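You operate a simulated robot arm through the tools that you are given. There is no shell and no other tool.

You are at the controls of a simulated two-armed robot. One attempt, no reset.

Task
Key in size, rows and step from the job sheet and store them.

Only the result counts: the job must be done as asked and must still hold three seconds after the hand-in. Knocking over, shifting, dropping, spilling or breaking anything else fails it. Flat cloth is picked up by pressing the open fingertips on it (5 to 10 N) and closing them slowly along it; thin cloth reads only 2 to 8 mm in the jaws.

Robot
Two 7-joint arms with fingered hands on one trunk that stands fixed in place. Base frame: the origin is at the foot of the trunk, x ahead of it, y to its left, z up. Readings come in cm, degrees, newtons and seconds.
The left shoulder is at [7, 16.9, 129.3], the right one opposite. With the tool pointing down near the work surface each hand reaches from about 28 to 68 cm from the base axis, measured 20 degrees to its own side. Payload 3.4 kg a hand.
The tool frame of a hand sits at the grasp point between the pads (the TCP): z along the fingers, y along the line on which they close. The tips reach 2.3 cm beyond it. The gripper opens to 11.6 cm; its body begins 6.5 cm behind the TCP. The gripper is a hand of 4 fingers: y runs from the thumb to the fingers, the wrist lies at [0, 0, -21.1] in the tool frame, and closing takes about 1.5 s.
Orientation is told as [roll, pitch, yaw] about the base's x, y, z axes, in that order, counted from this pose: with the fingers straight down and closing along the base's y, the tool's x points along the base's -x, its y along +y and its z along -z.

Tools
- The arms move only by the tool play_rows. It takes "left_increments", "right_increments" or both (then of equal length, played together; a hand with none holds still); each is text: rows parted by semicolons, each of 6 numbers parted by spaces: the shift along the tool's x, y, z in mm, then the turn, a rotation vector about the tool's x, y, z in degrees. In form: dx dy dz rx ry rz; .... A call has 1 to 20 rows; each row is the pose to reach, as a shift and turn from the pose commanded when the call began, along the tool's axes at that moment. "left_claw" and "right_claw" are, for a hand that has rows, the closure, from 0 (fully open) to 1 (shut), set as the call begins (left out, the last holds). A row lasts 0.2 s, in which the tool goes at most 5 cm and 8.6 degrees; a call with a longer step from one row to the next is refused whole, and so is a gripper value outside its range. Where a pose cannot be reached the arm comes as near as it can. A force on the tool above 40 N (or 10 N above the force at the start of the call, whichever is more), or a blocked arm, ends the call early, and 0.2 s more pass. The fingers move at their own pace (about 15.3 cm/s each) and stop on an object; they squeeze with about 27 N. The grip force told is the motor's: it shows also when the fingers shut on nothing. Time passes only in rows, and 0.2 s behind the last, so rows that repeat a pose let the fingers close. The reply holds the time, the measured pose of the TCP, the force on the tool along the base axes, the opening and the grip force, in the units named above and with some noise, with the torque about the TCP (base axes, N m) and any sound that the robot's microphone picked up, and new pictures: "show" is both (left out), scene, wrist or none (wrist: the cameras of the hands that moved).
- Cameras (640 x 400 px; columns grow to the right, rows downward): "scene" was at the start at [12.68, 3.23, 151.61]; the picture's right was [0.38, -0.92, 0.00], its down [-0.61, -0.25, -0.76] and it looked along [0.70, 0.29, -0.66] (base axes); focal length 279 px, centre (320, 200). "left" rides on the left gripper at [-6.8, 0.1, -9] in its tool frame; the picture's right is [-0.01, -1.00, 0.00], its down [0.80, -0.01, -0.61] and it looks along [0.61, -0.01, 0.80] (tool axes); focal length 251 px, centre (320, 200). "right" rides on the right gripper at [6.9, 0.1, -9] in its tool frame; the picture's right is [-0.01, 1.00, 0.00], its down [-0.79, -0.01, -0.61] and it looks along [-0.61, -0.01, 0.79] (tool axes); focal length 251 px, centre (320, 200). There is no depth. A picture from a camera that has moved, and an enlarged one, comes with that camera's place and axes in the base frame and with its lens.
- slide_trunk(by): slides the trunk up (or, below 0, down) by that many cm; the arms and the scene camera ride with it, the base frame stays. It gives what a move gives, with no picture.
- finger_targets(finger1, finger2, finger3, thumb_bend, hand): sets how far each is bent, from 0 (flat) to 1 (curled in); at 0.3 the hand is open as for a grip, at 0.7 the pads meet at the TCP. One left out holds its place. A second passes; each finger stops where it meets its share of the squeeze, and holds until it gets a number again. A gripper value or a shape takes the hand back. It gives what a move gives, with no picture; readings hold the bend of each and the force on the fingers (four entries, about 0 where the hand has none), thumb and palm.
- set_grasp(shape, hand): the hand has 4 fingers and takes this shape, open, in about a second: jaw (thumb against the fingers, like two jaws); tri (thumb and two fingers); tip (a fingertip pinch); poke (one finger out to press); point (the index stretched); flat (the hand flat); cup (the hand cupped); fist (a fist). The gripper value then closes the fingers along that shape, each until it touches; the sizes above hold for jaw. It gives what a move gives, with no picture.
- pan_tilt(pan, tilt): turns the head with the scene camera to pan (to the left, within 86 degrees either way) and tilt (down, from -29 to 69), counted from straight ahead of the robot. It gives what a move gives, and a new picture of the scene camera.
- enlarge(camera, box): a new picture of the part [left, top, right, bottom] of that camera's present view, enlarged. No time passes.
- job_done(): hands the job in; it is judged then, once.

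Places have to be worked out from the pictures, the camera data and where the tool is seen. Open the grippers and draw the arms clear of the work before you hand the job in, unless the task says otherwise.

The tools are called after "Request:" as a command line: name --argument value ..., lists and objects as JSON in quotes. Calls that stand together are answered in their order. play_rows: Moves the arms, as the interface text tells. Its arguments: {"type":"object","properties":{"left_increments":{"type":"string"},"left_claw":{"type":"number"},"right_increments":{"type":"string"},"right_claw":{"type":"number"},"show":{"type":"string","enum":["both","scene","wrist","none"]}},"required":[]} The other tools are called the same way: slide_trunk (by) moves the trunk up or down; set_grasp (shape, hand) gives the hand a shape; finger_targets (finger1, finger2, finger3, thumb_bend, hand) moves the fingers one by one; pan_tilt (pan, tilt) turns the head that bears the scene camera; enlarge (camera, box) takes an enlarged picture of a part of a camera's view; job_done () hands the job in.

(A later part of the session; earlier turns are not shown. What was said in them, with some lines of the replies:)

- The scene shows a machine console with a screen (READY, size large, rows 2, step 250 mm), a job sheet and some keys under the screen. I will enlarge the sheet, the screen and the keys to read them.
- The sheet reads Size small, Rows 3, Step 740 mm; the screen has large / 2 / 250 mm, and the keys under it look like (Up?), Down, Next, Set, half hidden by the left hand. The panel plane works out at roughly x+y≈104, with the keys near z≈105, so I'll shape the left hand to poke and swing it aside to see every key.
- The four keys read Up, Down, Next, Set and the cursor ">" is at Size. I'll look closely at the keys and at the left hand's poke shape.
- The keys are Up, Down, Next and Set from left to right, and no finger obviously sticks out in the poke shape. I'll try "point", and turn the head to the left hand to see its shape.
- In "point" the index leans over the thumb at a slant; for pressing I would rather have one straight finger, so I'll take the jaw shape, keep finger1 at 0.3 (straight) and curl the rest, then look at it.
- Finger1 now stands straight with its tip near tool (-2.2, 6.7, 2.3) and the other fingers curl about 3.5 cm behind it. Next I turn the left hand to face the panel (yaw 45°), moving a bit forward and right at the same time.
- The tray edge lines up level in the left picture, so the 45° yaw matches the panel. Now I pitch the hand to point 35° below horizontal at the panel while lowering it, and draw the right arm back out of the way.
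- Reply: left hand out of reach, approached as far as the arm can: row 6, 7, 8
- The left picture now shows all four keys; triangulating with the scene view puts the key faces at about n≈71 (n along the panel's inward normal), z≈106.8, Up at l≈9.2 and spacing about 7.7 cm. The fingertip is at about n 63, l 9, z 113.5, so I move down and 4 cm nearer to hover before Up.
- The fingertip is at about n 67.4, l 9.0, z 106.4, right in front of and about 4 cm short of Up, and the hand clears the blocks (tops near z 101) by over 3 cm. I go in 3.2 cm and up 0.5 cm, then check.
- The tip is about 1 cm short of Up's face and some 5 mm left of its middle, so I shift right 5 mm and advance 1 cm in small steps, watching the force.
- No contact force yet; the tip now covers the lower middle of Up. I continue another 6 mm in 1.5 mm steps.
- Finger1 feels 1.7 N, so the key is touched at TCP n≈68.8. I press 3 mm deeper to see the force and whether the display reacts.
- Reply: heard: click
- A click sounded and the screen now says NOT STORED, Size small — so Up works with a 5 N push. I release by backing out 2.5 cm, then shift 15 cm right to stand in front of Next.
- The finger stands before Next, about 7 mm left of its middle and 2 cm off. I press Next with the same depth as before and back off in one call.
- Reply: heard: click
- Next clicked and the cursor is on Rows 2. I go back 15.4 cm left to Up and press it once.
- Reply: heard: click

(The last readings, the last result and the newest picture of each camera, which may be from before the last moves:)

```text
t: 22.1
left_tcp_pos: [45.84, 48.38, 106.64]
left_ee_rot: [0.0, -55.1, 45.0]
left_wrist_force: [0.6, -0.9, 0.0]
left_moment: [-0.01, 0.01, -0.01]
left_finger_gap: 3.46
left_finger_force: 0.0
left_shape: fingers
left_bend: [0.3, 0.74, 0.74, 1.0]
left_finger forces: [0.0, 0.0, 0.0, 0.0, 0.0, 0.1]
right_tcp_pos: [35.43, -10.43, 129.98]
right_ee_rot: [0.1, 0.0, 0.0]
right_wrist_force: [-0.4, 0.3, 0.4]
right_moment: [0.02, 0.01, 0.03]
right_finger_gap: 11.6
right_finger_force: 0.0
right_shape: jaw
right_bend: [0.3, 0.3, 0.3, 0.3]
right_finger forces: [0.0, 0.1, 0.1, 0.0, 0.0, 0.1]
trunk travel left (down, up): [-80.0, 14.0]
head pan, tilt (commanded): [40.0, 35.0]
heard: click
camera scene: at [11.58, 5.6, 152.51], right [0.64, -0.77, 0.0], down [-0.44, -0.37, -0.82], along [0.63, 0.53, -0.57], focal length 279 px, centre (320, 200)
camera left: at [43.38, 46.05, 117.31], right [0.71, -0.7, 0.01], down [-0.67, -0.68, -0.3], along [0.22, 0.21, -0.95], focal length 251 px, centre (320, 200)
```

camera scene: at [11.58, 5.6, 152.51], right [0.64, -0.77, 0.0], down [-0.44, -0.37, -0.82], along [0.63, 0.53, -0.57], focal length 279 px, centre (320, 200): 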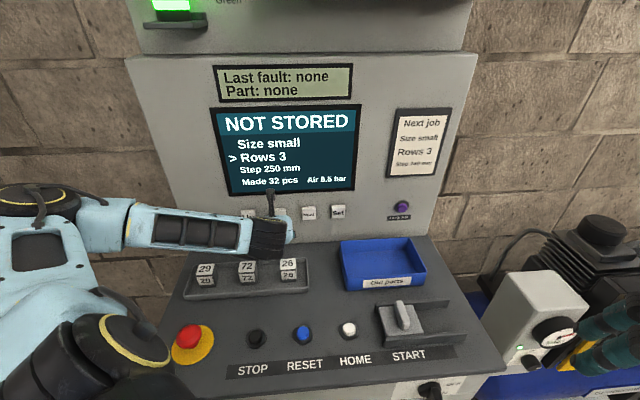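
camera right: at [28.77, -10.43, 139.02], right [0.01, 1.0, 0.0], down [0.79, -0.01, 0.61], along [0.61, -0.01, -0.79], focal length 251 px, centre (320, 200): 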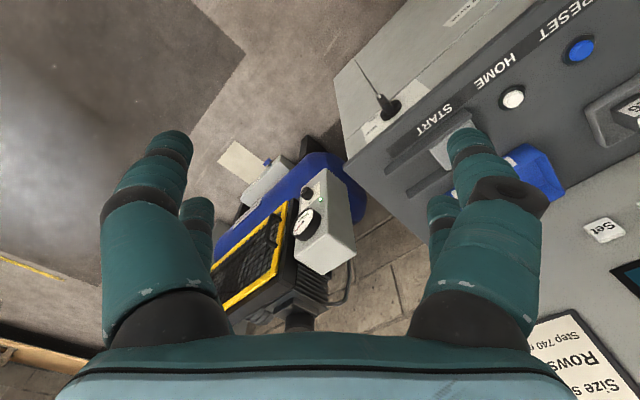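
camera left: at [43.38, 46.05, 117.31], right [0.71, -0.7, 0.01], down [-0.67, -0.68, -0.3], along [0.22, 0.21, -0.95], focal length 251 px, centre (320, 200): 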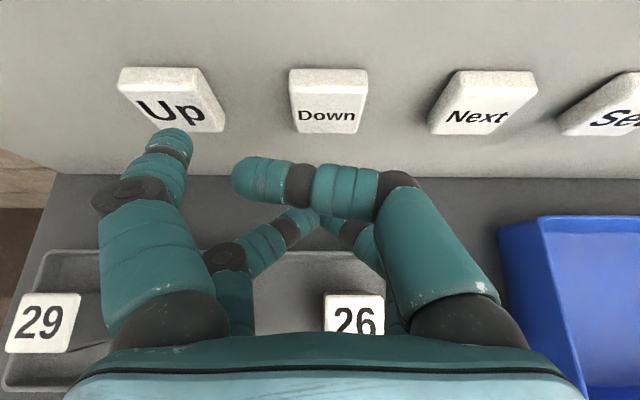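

Rows is now 3. I shift back to Next and press it once to bring the cursor to Step.

Request:
play_rows --left_increments "0 -38 0 0 0 0; 0 -77 0 0 0 0; 0 -115 0 0 0 0; 0 -154 0 0 0 0; -5.7 -154 8.2 0 0 0; -9.8 -154 13.9 0 0 0; -11.5 -154 16.4 0 0 0; -12.6 -154 18 0 0 0; -13.8 -154 19.7 0 0 0; -14.9 -154 21.3 0 0 0; -14.3 -154 20.5 0 0 0; -8.6 -154 12.3 0 0 0; 0 -154 0 0 0 0" --show "scene"

```text
t: 24.9
left_tcp_pos: [56.62, 37.52, 106.62]
left_ee_rot: [0.0, -55.1, 45.1]
left_wrist_force: [1.1, 0.6, -0.4]
left_moment: [-0.01, 0.0, 0.01]
left_finger_gap: 3.45
left_finger_force: 0.1
left_shape: fingers
left_bend: [0.3, 0.74, 0.74, 1.0]
left_finger forces: [0.0, 0.0, 0.0, 0.1, 0.1, 0.0]
right_tcp_pos: [35.67, -10.47, 129.94]
right_ee_rot: [0.1, 0.0, 0.0]
right_wrist_force: [0.4, 0.0, 0.3]
right_moment: [0.01, -0.02, 0.01]
right_finger_gap: 11.56
right_finger_force: 0.1
right_shape: jaw
right_bend: [0.3, 0.3, 0.3, 0.3]
right_finger forces: [0.0, 0.1, 0.0, 0.0, 0.0, 0.0]
trunk travel left (down, up): [-80.0, 14.0]
head pan, tilt (commanded): [40.0, 35.0]
heard: click
camera scene: at [11.59, 5.58, 152.51], right [0.64, -0.77, 0.0], down [-0.44, -0.37, -0.82], along [0.63, 0.53, -0.57], focal length 279 px, centre (320, 200)
```

scene: 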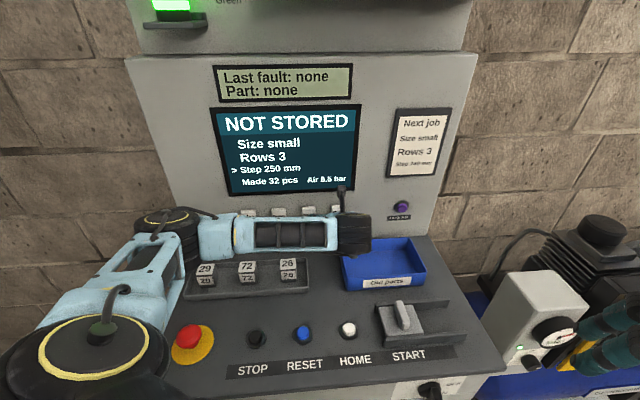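

The cursor is at Step 250 mm. I go back to Up and press once to learn the increment.

Request:
play_rows --left_increments "0 38 0 0 0 0; 0 77 0 0 0 0; 0 115 0 0 0 0; 0 154 0 0 0 0; -5.7 154 8.2 0 0 0; -9.8 154 13.9 0 0 0; -11.5 154 16.4 0 0 0; -12.6 154 18 0 0 0; -13.8 154 19.7 0 0 0; -14.9 154 21.3 0 0 0; -14.3 154 20.5 0 0 0; -8.6 154 12.3 0 0 0; -8.6 154 12.3 0 0 0" --show "scene"

Request:
enlarge --camera "scene" --box '[200, 90, 370, 200]'

```text
t: 27.6
left_tcp_pos: [46.91, 49.51, 106.53]
left_ee_rot: [0.0, -55.1, 45.0]
left_wrist_force: [0.2, 1.2, 0.1]
left_moment: [0.03, -0.01, 0.01]
left_finger_gap: 3.49
left_finger_force: 0.1
left_shape: fingers
left_bend: [0.3, 0.74, 0.74, 1.0]
left_finger forces: [0.0, 0.0, 0.0, 0.1, 0.0, 0.0]
right_tcp_pos: [35.68, -10.52, 130.0]
right_ee_rot: [0.0, 0.0, 0.0]
right_wrist_force: [0.3, 0.6, 0.3]
right_moment: [-0.01, -0.05, -0.02]
right_finger_gap: 11.58
right_finger_force: 0.1
right_shape: jaw
right_bend: [0.3, 0.3, 0.3, 0.3]
right_finger forces: [0.0, 0.0, 0.0, 0.1, 0.0, 0.0]
trunk travel left (down, up): [-80.0, 14.0]
head pan, tilt (commanded): [40.0, 35.0]
heard: click
camera scene: at [11.63, 5.64, 152.5], right [0.64, -0.77, 0.0], down [-0.44, -0.37, -0.82], along [0.63, 0.53, -0.57], focal length 279 px, centre (320, 200)
```

scene: 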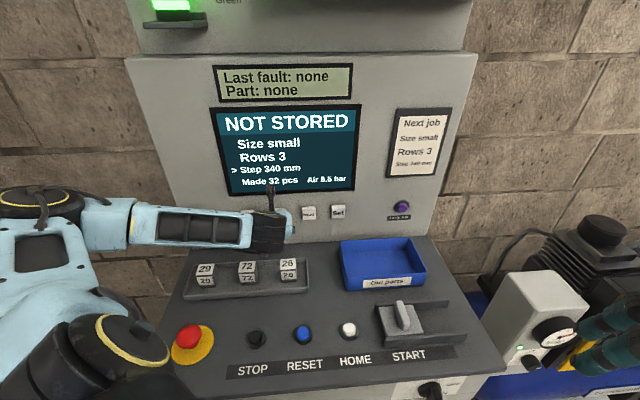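

```text
3.64 times, centred on (285, 145) of scene
camera zoom: at [11.63, 5.64, 152.5], right [0.64, -0.77, 0.0], down [-0.44, -0.37, -0.82], along [0.63, 0.53, -0.57], focal length 1014 px, centre (447, 400)
```

zoom: 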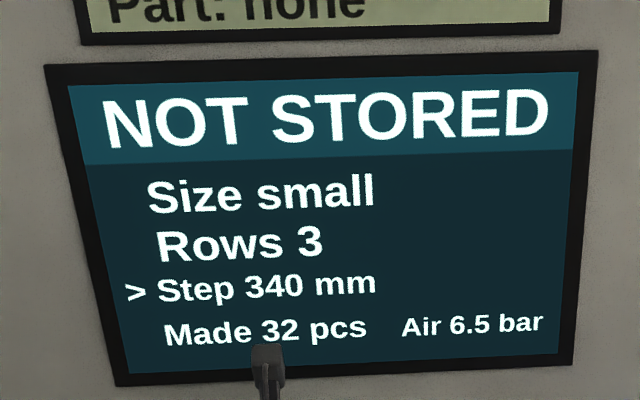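

Step went from 250 to 340 in one press. I press Up again from this nearer hover (11 mm in and out) and read.

Request:
play_rows --left_increments "-2.9 0 4.1 0 0 0; -4.6 0 6.6 0 0 0; -6.3 0 9 0 0 0; -5.7 0 8.2 0 0 0; 0 0 0 0 0 0; 0 0 0 0 0 0" --show "scene"

Request:
enlarge --camera "scene" --box '[200, 90, 370, 200]'

Request:
enlarge --camera "scene" --box '[380, 100, 460, 190]'

```text
t: 29.1
left_tcp_pos: [46.78, 49.34, 106.46]
left_ee_rot: [0.0, -55.1, 44.9]
left_wrist_force: [0.2, -0.3, 0.1]
left_moment: [-0.01, -0.01, -0.01]
left_finger_gap: 3.51
left_finger_force: 0.0
left_shape: fingers
left_bend: [0.3, 0.74, 0.74, 1.0]
left_finger forces: [0.1, 0.1, 0.0, 0.0, 0.1, 0.0]
right_tcp_pos: [35.65, -10.53, 129.94]
right_ee_rot: [-0.1, 0.0, 0.0]
right_wrist_force: [0.2, -0.9, 0.2]
right_moment: [0.0, 0.0, 0.03]
right_finger_gap: 11.59
right_finger_force: 0.0
right_shape: jaw
right_bend: [0.3, 0.3, 0.3, 0.3]
right_finger forces: [0.1, 0.0, 0.0, 0.0, 0.0, 0.0]
trunk travel left (down, up): [-80.0, 14.0]
head pan, tilt (commanded): [40.0, 35.0]
heard: click
camera scene: at [11.63, 5.61, 152.5], right [0.64, -0.77, 0.0], down [-0.44, -0.37, -0.82], along [0.63, 0.53, -0.57], focal length 279 px, centre (320, 200)
```

scene: 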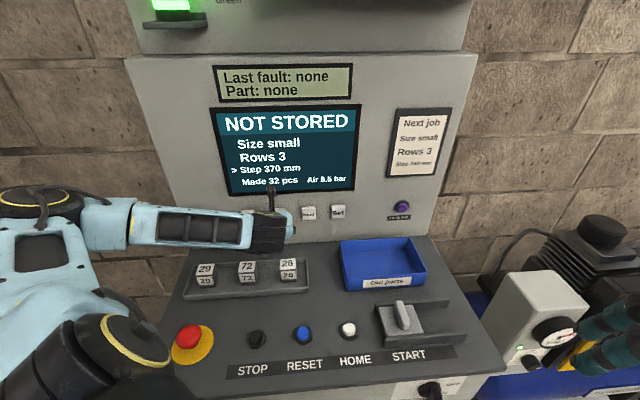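

```text
3.64 times, centred on (285, 145) of scene
camera zoom: at [11.63, 5.61, 152.5], right [0.64, -0.77, 0.0], down [-0.44, -0.37, -0.82], along [0.63, 0.53, -0.57], focal length 1014 px, centre (447, 400)
```

zoom: 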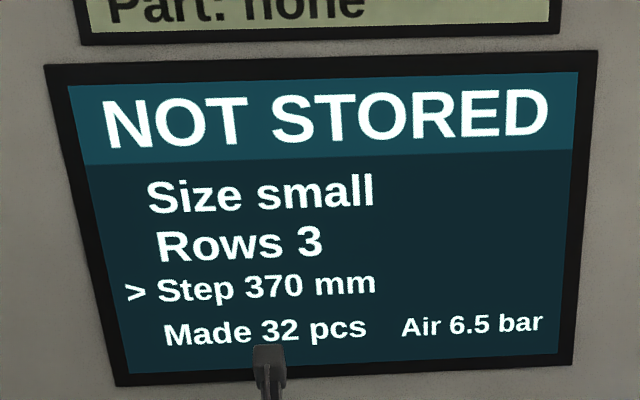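

```text
4.44 times, centred on (420, 145) of scene
camera zoom: at [11.63, 5.61, 152.5], right [0.64, -0.77, 0.0], down [-0.44, -0.37, -0.82], along [0.63, 0.53, -0.57], focal length 1239 px, centre (-124, 444)
```

zoom: 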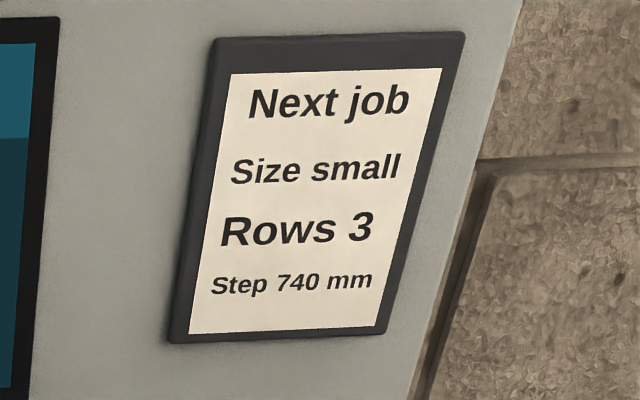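

Step is now 370 after a shorter push, so it counts in tens while the key is held. I hold Up about 1.6 s and read the gain.

Request:
play_rows --left_increments "-2.9 0 4.1 0 0 0; -4.6 0 6.6 0 0 0; -6.3 0 9 0 0 0; -6.3 0 9 0 0 0; -6.3 0 9 0 0 0; -6.3 0 9 0 0 0; -6.3 0 9 0 0 0; -6.3 0 9 0 0 0; -6.3 0 9 0 0 0; -6.3 0 9 0 0 0; 0 0 0 0 0 0; 0 0 0 0 0 0" --show "scene"

Request:
enlarge --camera "scene" --box '[200, 90, 370, 200]'

```text
t: 31.6
left_tcp_pos: [46.8, 49.54, 106.59]
left_ee_rot: [0.2, -55.1, 45.0]
left_wrist_force: [-0.2, -0.5, 0.2]
left_moment: [-0.01, 0.01, -0.01]
left_finger_gap: 3.49
left_finger_force: 0.0
left_shape: fingers
left_bend: [0.3, 0.74, 0.74, 1.0]
left_finger forces: [0.1, 0.0, 0.1, 0.0, 0.0, 0.0]
right_tcp_pos: [35.61, -10.43, 130.0]
right_ee_rot: [0.1, -0.1, 0.0]
right_wrist_force: [-0.2, 1.1, 0.5]
right_moment: [-0.02, 0.02, 0.01]
right_finger_gap: 11.61
right_finger_force: 0.1
right_shape: jaw
right_bend: [0.3, 0.3, 0.3, 0.3]
right_finger forces: [0.0, 0.0, 0.1, 0.1, 0.0, 0.0]
trunk travel left (down, up): [-80.0, 14.0]
head pan, tilt (commanded): [40.0, 35.0]
heard: click
camera scene: at [11.63, 5.63, 152.51], right [0.64, -0.77, 0.0], down [-0.44, -0.37, -0.82], along [0.63, 0.53, -0.57], focal length 279 px, centre (320, 200)
```

scene: 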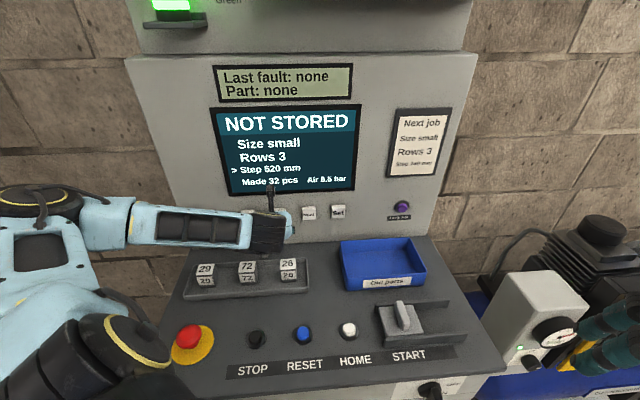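

```text
3.64 times, centred on (285, 145) of scene
camera zoom: at [11.63, 5.63, 152.51], right [0.64, -0.77, 0.0], down [-0.44, -0.37, -0.82], along [0.63, 0.53, -0.57], focal length 1014 px, centre (447, 400)
```

zoom: 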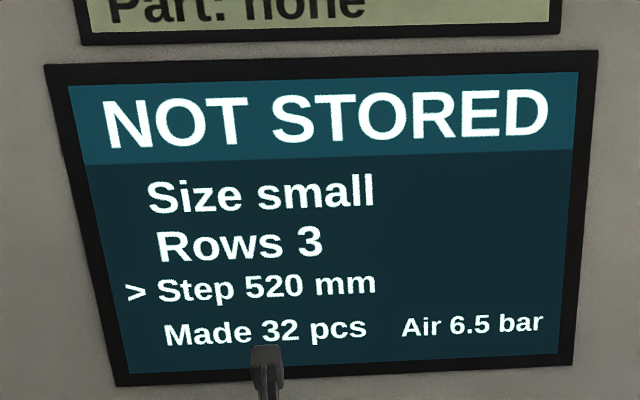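

Holding gave +150 for eight rows against +30 for two, i.e. about 20 mm per 0.2 s row. Needing +220, I hold ten rows (about +190) and finish with a short tap.

Request:
play_rows --left_increments "-2.9 0 4.1 0 0 0; -4.6 0 6.6 0 0 0; -6.3 0 9 0 0 0; -6.3 0 9 0 0 0; -6.3 0 9 0 0 0; -6.3 0 9 0 0 0; -6.3 0 9 0 0 0; -6.3 0 9 0 0 0; -6.3 0 9 0 0 0; -6.3 0 9 0 0 0; -6.3 0 9 0 0 0; -6.3 0 9 0 0 0; 0 0 0 0 0 0; 0 0 0 0 0 0" --show "scene"

Request:
enlarge --camera "scene" --box '[200, 90, 370, 200]'

```text
t: 34.6
left_tcp_pos: [46.86, 49.48, 106.67]
left_ee_rot: [0.0, -55.1, 45.0]
left_wrist_force: [0.2, 0.4, 0.3]
left_moment: [0.0, 0.0, -0.01]
left_finger_gap: 3.45
left_finger_force: 0.1
left_shape: fingers
left_bend: [0.3, 0.74, 0.74, 1.0]
left_finger forces: [0.0, 0.0, 0.1, 0.0, 0.0, 0.0]
right_tcp_pos: [35.69, -10.47, 129.99]
right_ee_rot: [0.0, 0.0, 0.0]
right_wrist_force: [0.5, 0.6, 0.2]
right_moment: [0.01, -0.02, -0.01]
right_finger_gap: 11.61
right_finger_force: 0.1
right_shape: jaw
right_bend: [0.3, 0.3, 0.3, 0.3]
right_finger forces: [0.0, 0.0, 0.0, 0.0, 0.1, 0.0]
trunk travel left (down, up): [-80.0, 14.0]
head pan, tilt (commanded): [40.0, 35.0]
heard: click
camera scene: at [11.64, 5.63, 152.5], right [0.64, -0.77, 0.0], down [-0.44, -0.37, -0.82], along [0.63, 0.53, -0.57], focal length 279 px, centre (320, 200)
```

scene: 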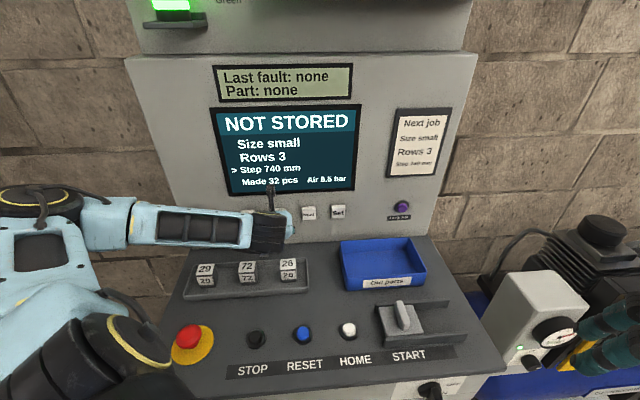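

```text
3.64 times, centred on (285, 145) of scene
camera zoom: at [11.64, 5.63, 152.5], right [0.64, -0.77, 0.0], down [-0.44, -0.37, -0.82], along [0.63, 0.53, -0.57], focal length 1014 px, centre (447, 400)
```

zoom: 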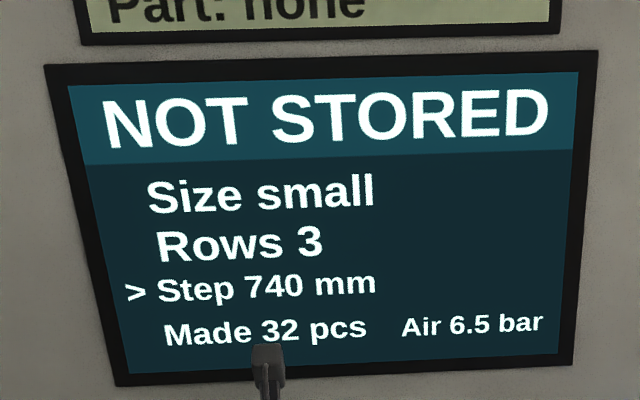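

The screen reads Size small, Rows 3, Step 740 mm — all matching the sheet. I back off and shift 23 cm right to stand before Set, then check the alignment.

Request:
play_rows --left_increments "8.6 0 -12.3 0 0 0; 8.6 -38 -12.3 0 0 0; 8.6 -77 -12.3 0 0 0; 8.6 -116 -12.3 0 0 0; 8.6 -155 -12.3 0 0 0; 8.6 -193 -12.3 0 0 0; 8.6 -231 -12.3 0 0 0; 8.6 -231 -12.3 0 0 0" --show "both"

```text
t: 36.5
left_tcp_pos: [61.96, 32.03, 106.86]
left_ee_rot: [0.0, -55.0, 45.0]
left_wrist_force: [0.0, -0.7, 0.0]
left_moment: [0.0, 0.02, -0.03]
left_finger_gap: 3.47
left_finger_force: 0.1
left_shape: fingers
left_bend: [0.3, 0.74, 0.74, 1.0]
left_finger forces: [0.0, 0.0, 0.0, 0.1, 0.0, 0.1]
right_tcp_pos: [35.55, -10.47, 130.11]
right_ee_rot: [-0.1, 0.0, 0.0]
right_wrist_force: [-0.4, 0.7, -0.2]
right_moment: [-0.02, 0.02, 0.01]
right_finger_gap: 11.61
right_finger_force: 0.1
right_shape: jaw
right_bend: [0.3, 0.3, 0.3, 0.3]
right_finger forces: [0.0, 0.0, 0.0, 0.0, 0.0, 0.0]
trunk travel left (down, up): [-80.0, 14.0]
head pan, tilt (commanded): [40.0, 35.0]
camera scene: at [11.58, 5.71, 152.5], right [0.64, -0.77, 0.0], down [-0.44, -0.37, -0.82], along [0.63, 0.53, -0.57], focal length 279 px, centre (320, 200)
camera left: at [59.56, 29.74, 117.62], right [0.71, -0.7, 0.01], down [-0.67, -0.68, -0.3], along [0.22, 0.21, -0.95], focal length 251 px, centre (320, 200)
```

scene: 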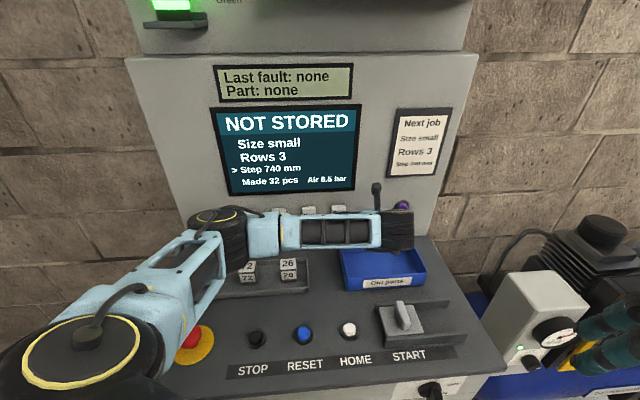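
left: 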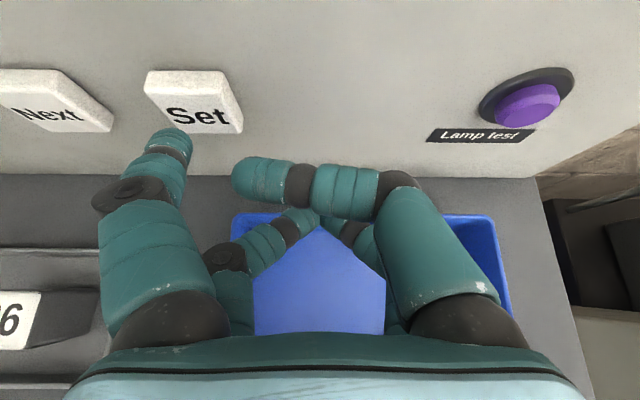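

The finger stands before Set, about 7 mm left of its middle; the Lamp test button is well clear of the curled thumb. I shift 7 mm right and press Set once.

Request:
play_rows --left_increments "0 -7 0 0 0 0; -5.7 -7 8.2 0 0 0; -9.8 -7 13.9 0 0 0; -11.5 -7 16.4 0 0 0; -12.6 -7 18 0 0 0; -13.8 -7 19.7 0 0 0; -14.9 -7 21.3 0 0 0; -14.3 -7 20.5 0 0 0; -8.6 -7 12.3 0 0 0; 0 -7 0 0 0 0" --show "both"

Request:
enlarge --camera "scene" --box '[200, 60, 370, 200]'

```text
t: 38.6
left_tcp_pos: [62.48, 31.5, 106.51]
left_ee_rot: [-0.1, -55.1, 45.0]
left_wrist_force: [-0.6, -1.1, 0.3]
left_moment: [-0.01, -0.03, 0.01]
left_finger_gap: 3.45
left_finger_force: 0.1
left_shape: fingers
left_bend: [0.3, 0.74, 0.74, 1.0]
left_finger forces: [0.1, 0.0, 0.0, 0.0, 0.1, 0.0]
right_tcp_pos: [35.65, -10.42, 129.98]
right_ee_rot: [-0.1, -0.1, 0.0]
right_wrist_force: [-0.2, -1.0, -0.3]
right_moment: [-0.04, 0.0, -0.04]
right_finger_gap: 11.55
right_finger_force: 0.1
right_shape: jaw
right_bend: [0.3, 0.3, 0.3, 0.3]
right_finger forces: [0.0, 0.0, 0.0, 0.0, 0.1, 0.0]
trunk travel left (down, up): [-80.0, 14.0]
head pan, tilt (commanded): [40.0, 35.0]
heard: click
camera scene: at [11.6, 5.6, 152.51], right [0.64, -0.77, 0.0], down [-0.44, -0.37, -0.82], along [0.63, 0.53, -0.57], focal length 279 px, centre (320, 200)
camera left: at [60.08, 29.16, 117.22], right [0.71, -0.7, 0.01], down [-0.67, -0.68, -0.3], along [0.22, 0.21, -0.95], focal length 251 px, centre (320, 200)
```

scene: 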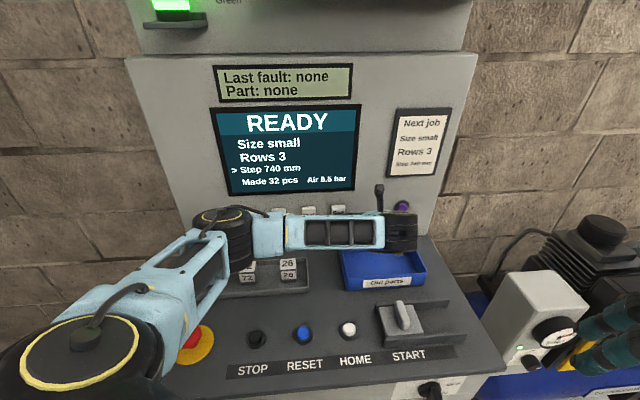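
left: 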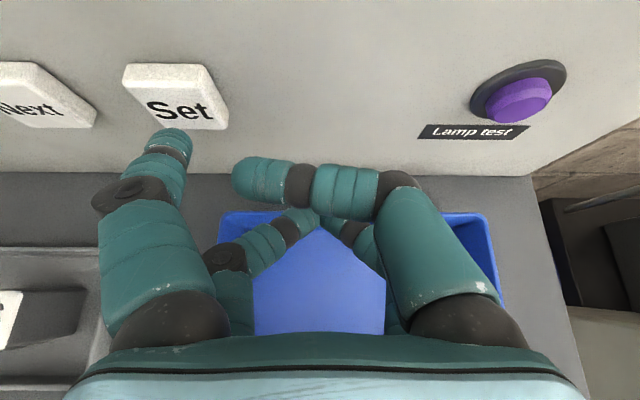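

```text
2.86 times, centred on (285, 130) of scene
camera zoom: at [11.6, 5.6, 152.51], right [0.64, -0.77, 0.0], down [-0.44, -0.37, -0.82], along [0.63, 0.53, -0.57], focal length 796 px, centre (420, 400)
```

zoom: 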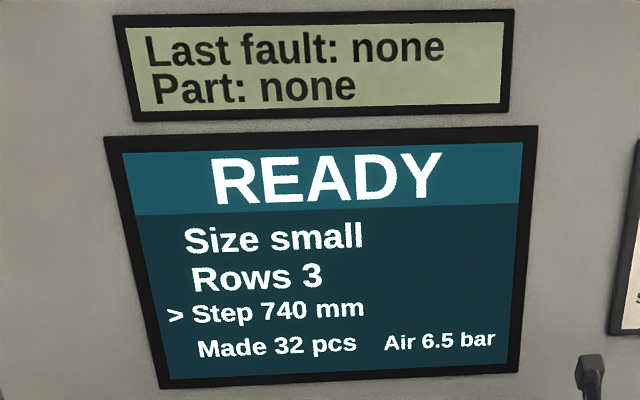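

The banner shows READY again with Size small, Rows 3, Step 740 mm, so it is stored. Now I back the left hand off the panel and lift it clear.

Request:
play_rows --left_increments "8.6 0 -12.3 0 0 0; 17.2 0 -24.6 0 0 0; -5 0 -46 0 0 0; -27 0 -67 0 0 0; -48 0 -89 0 0 0; -70 0 -110 0 0 0; -70 35 -110 0 0 0; -70 70 -110 0 0 0; -70 70 -110 0 0 0" --show "both"

```text
t: 40.6
left_tcp_pos: [54.34, 33.16, 118.46]
left_ee_rot: [0.1, -55.0, 44.9]
left_wrist_force: [-0.5, 0.3, -0.3]
left_moment: [0.0, 0.02, 0.03]
left_finger_gap: 3.46
left_finger_force: 0.0
left_shape: fingers
left_bend: [0.3, 0.74, 0.74, 1.0]
left_finger forces: [0.1, 0.1, 0.0, 0.0, 0.0, 0.0]
right_tcp_pos: [35.75, -10.56, 130.02]
right_ee_rot: [0.2, 0.0, 0.0]
right_wrist_force: [0.9, -0.3, 0.1]
right_moment: [0.01, -0.03, 0.0]
right_finger_gap: 11.61
right_finger_force: 0.1
right_shape: jaw
right_bend: [0.3, 0.3, 0.3, 0.3]
right_finger forces: [0.0, 0.1, 0.2, 0.0, 0.0, 0.0]
trunk travel left (down, up): [-80.0, 14.0]
head pan, tilt (commanded): [40.0, 35.0]
camera scene: at [11.74, 5.5, 152.5], right [0.64, -0.77, 0.0], down [-0.44, -0.37, -0.82], along [0.63, 0.53, -0.57], focal length 279 px, centre (320, 200)
camera left: at [51.95, 30.71, 129.19], right [0.71, -0.7, 0.01], down [-0.67, -0.68, -0.3], along [0.22, 0.21, -0.95], focal length 251 px, centre (320, 200)
```

scene: 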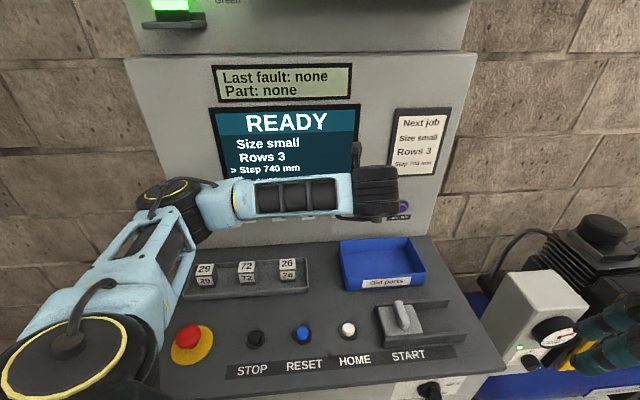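
left: 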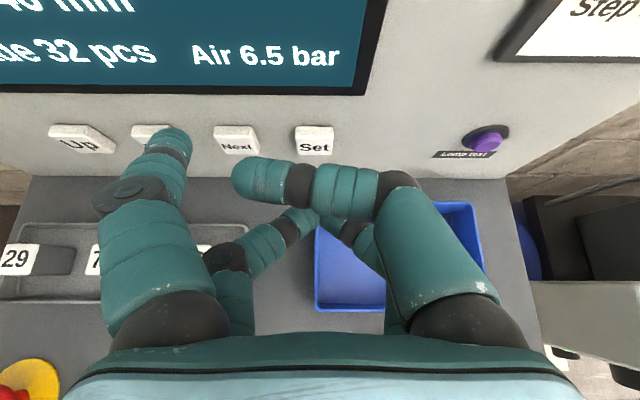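

The hand is clear of the keys. I bring it back to a downward pose above the front of the console, away from everything, before opening it.

Request:
play_rows --left_increments "3.4 18.6 -18.6 0 7.8 0; 6.8 37 -37 0 15.7 0; 10.2 56 -56 0 23.5 0; 13.7 74 -74 0 31.4 0; 17 93 -93 0 39.2 0; 20.5 111 -111 0 47.1 0; 23.9 130 -130 0 55 0; 23.9 130 -130 0 55 0" --show "both"

```text
t: 42.5
left_tcp_pos: [36.47, 33.85, 124.13]
left_ee_rot: [-0.1, 0.1, 45.1]
left_wrist_force: [0.8, -0.8, 0.2]
left_moment: [0.02, 0.02, -0.01]
left_finger_gap: 3.48
left_finger_force: 0.2
left_shape: fingers
left_bend: [0.3, 0.74, 0.74, 1.0]
left_finger forces: [0.1, 0.0, 0.0, 0.1, 0.0, 0.1]
right_tcp_pos: [35.72, -10.39, 130.08]
right_ee_rot: [0.0, 0.0, 0.0]
right_wrist_force: [-1.0, -0.4, -0.8]
right_moment: [-0.01, 0.0, -0.02]
right_finger_gap: 11.58
right_finger_force: 0.0
right_shape: jaw
right_bend: [0.3, 0.3, 0.3, 0.3]
right_finger forces: [0.0, 0.0, 0.0, 0.0, 0.1, 0.1]
trunk travel left (down, up): [-80.0, 14.0]
head pan, tilt (commanded): [40.0, 35.0]
camera scene: at [11.67, 5.63, 152.5], right [0.64, -0.77, 0.0], down [-0.44, -0.37, -0.82], along [0.63, 0.53, -0.57], focal length 279 px, centre (320, 200)
camera left: at [41.34, 38.76, 133.06], right [0.71, -0.7, 0.0], down [-0.56, -0.57, 0.61], along [-0.43, -0.43, -0.79], focal length 251 px, centre (320, 200)
```

scene: 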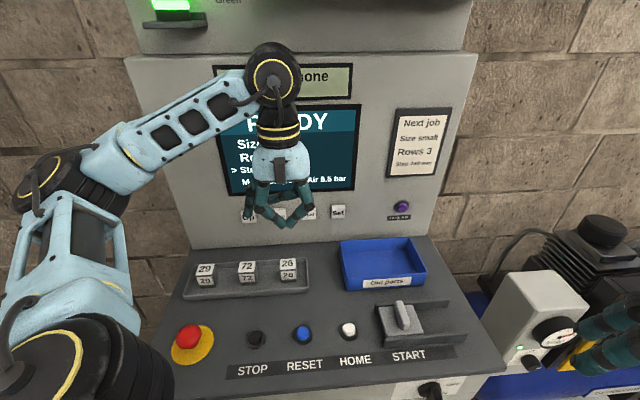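
left: 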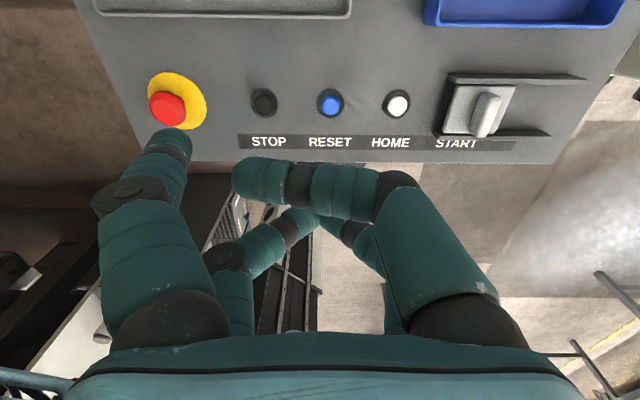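

The hand is 20 cm above the console and pointing down. I move it left so the screen is uncovered, then open it to the jaw shape and check everything.

Request:
play_rows --left_increments "0 40 0 0 0 0; 0 80 0 0 0 0; 0 120 0 0 0 0; 0 160 0 0 0 0; 0 200 0 0 0 0; 0 200 0 0 0 0" --show "none"

Request:
set_grasp --hand "left" --shape "jaw"

Request:
pan_tilt --pan 40 --tilt 38

Request:
enlarge --camera "scene" --box '[200, 20, 470, 200]'

```text
t: 43.9
left_tcp_pos: [22.13, 47.78, 124.15]
left_ee_rot: [0.0, 0.0, 44.9]
left_wrist_force: [-1.1, 0.4, 0.4]
left_moment: [-0.03, 0.0, 0.01]
left_finger_gap: 3.44
left_finger_force: 0.1
left_shape: fingers
left_bend: [0.3, 0.74, 0.74, 1.0]
left_finger forces: [0.0, 0.0, 0.0, 0.0, 0.1, 0.1]
left hand out of reach, approached as far as the arm can: row 2
right_tcp_pos: [35.63, -10.34, 129.97]
right_ee_rot: [-0.1, 0.1, 0.0]
right_wrist_force: [0.8, -0.6, 0.2]
right_moment: [0.02, 0.0, 0.01]
right_finger_gap: 11.59
right_finger_force: 0.1
right_shape: jaw
right_bend: [0.3, 0.3, 0.3, 0.3]
right_finger forces: [0.1, 0.1, 0.0, 0.0, 0.0, 0.0]
trunk travel left (down, up): [-80.0, 14.0]
head pan, tilt (commanded): [40.0, 35.0]
```

```text
t: 44.8
left_tcp_pos: [22.05, 47.56, 124.29]
left_ee_rot: [0.0, -0.1, 45.0]
left_wrist_force: [-0.2, -0.8, 0.3]
left_moment: [0.0, -0.01, 0.01]
left_finger_gap: 11.63
left_finger_force: 0.0
left_shape: jaw
left_bend: [0.3, 0.3, 0.3, 0.3]
left_finger forces: [0.0, 0.0, 0.1, 0.0, 0.1, 0.0]
right_tcp_pos: [35.61, -10.52, 130.01]
right_ee_rot: [0.0, -0.1, 0.0]
right_wrist_force: [0.5, 0.6, -0.2]
right_moment: [0.0, 0.0, 0.0]
right_finger_gap: 11.59
right_finger_force: 0.1
right_shape: jaw
right_bend: [0.3, 0.3, 0.3, 0.3]
right_finger forces: [0.0, 0.1, 0.0, 0.0, 0.0, 0.1]
trunk travel left (down, up): [-80.0, 14.0]
head pan, tilt (commanded): [40.0, 35.0]
```

```text
t: 45.4
left_tcp_pos: [22.07, 47.57, 124.35]
left_ee_rot: [0.0, 0.0, 45.0]
left_wrist_force: [-0.5, 0.2, -0.2]
left_moment: [0.0, -0.01, -0.03]
left_finger_gap: 11.61
left_finger_force: 0.0
left_shape: jaw
left_bend: [0.3, 0.3, 0.3, 0.3]
left_finger forces: [0.0, 0.1, 0.1, 0.0, 0.0, 0.1]
right_tcp_pos: [35.63, -10.43, 129.94]
right_ee_rot: [0.0, 0.0, -0.1]
right_wrist_force: [0.2, -0.5, 0.8]
right_moment: [-0.01, 0.0, -0.02]
right_finger_gap: 11.57
right_finger_force: 0.1
right_shape: jaw
right_bend: [0.3, 0.3, 0.3, 0.3]
right_finger forces: [0.0, 0.0, 0.1, 0.0, 0.0, 0.0]
trunk travel left (down, up): [-80.0, 14.0]
head pan, tilt (commanded): [40.0, 38.0]
camera scene: at [11.49, 5.53, 152.05], right [0.64, -0.77, 0.0], down [-0.47, -0.4, -0.79], along [0.6, 0.51, -0.62], focal length 279 px, centre (320, 200)
```

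scene: 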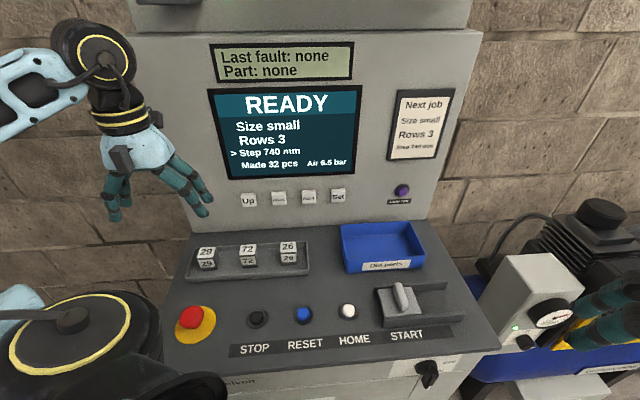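

```text
2.22 times, centred on (335, 110) of scene
camera zoom: at [11.49, 5.53, 152.05], right [0.64, -0.77, 0.0], down [-0.47, -0.4, -0.79], along [0.6, 0.51, -0.62], focal length 620 px, centre (287, 400)
```

zoom: 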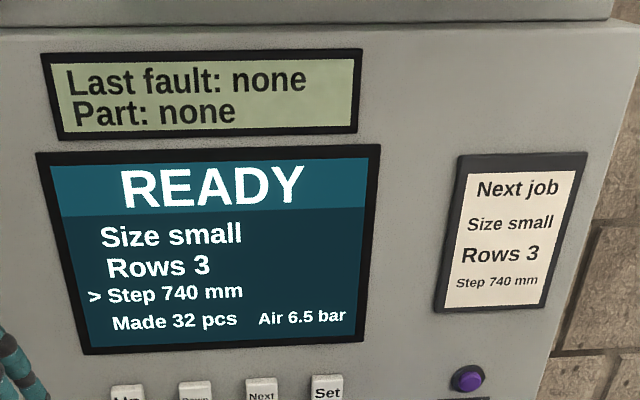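

The screen shows READY with Size small, Rows 3, Step 740 mm, matching the sheet. The blocks, bin and other controls are undisturbed, both hands are open and both arms are clear, so I hand the job in.

Request:
job_done

```text
The job is handed in.
```

I keyed in the three values from the job sheet and stored them: Size small, Rows 3, Step 740 mm. After I pressed Set, the banner went from NOT STORED back to READY with those values showing.

No other key or control was pressed, and the blocks and bin are where they were. I opened both hands and drew both arms clear before handing the job in.
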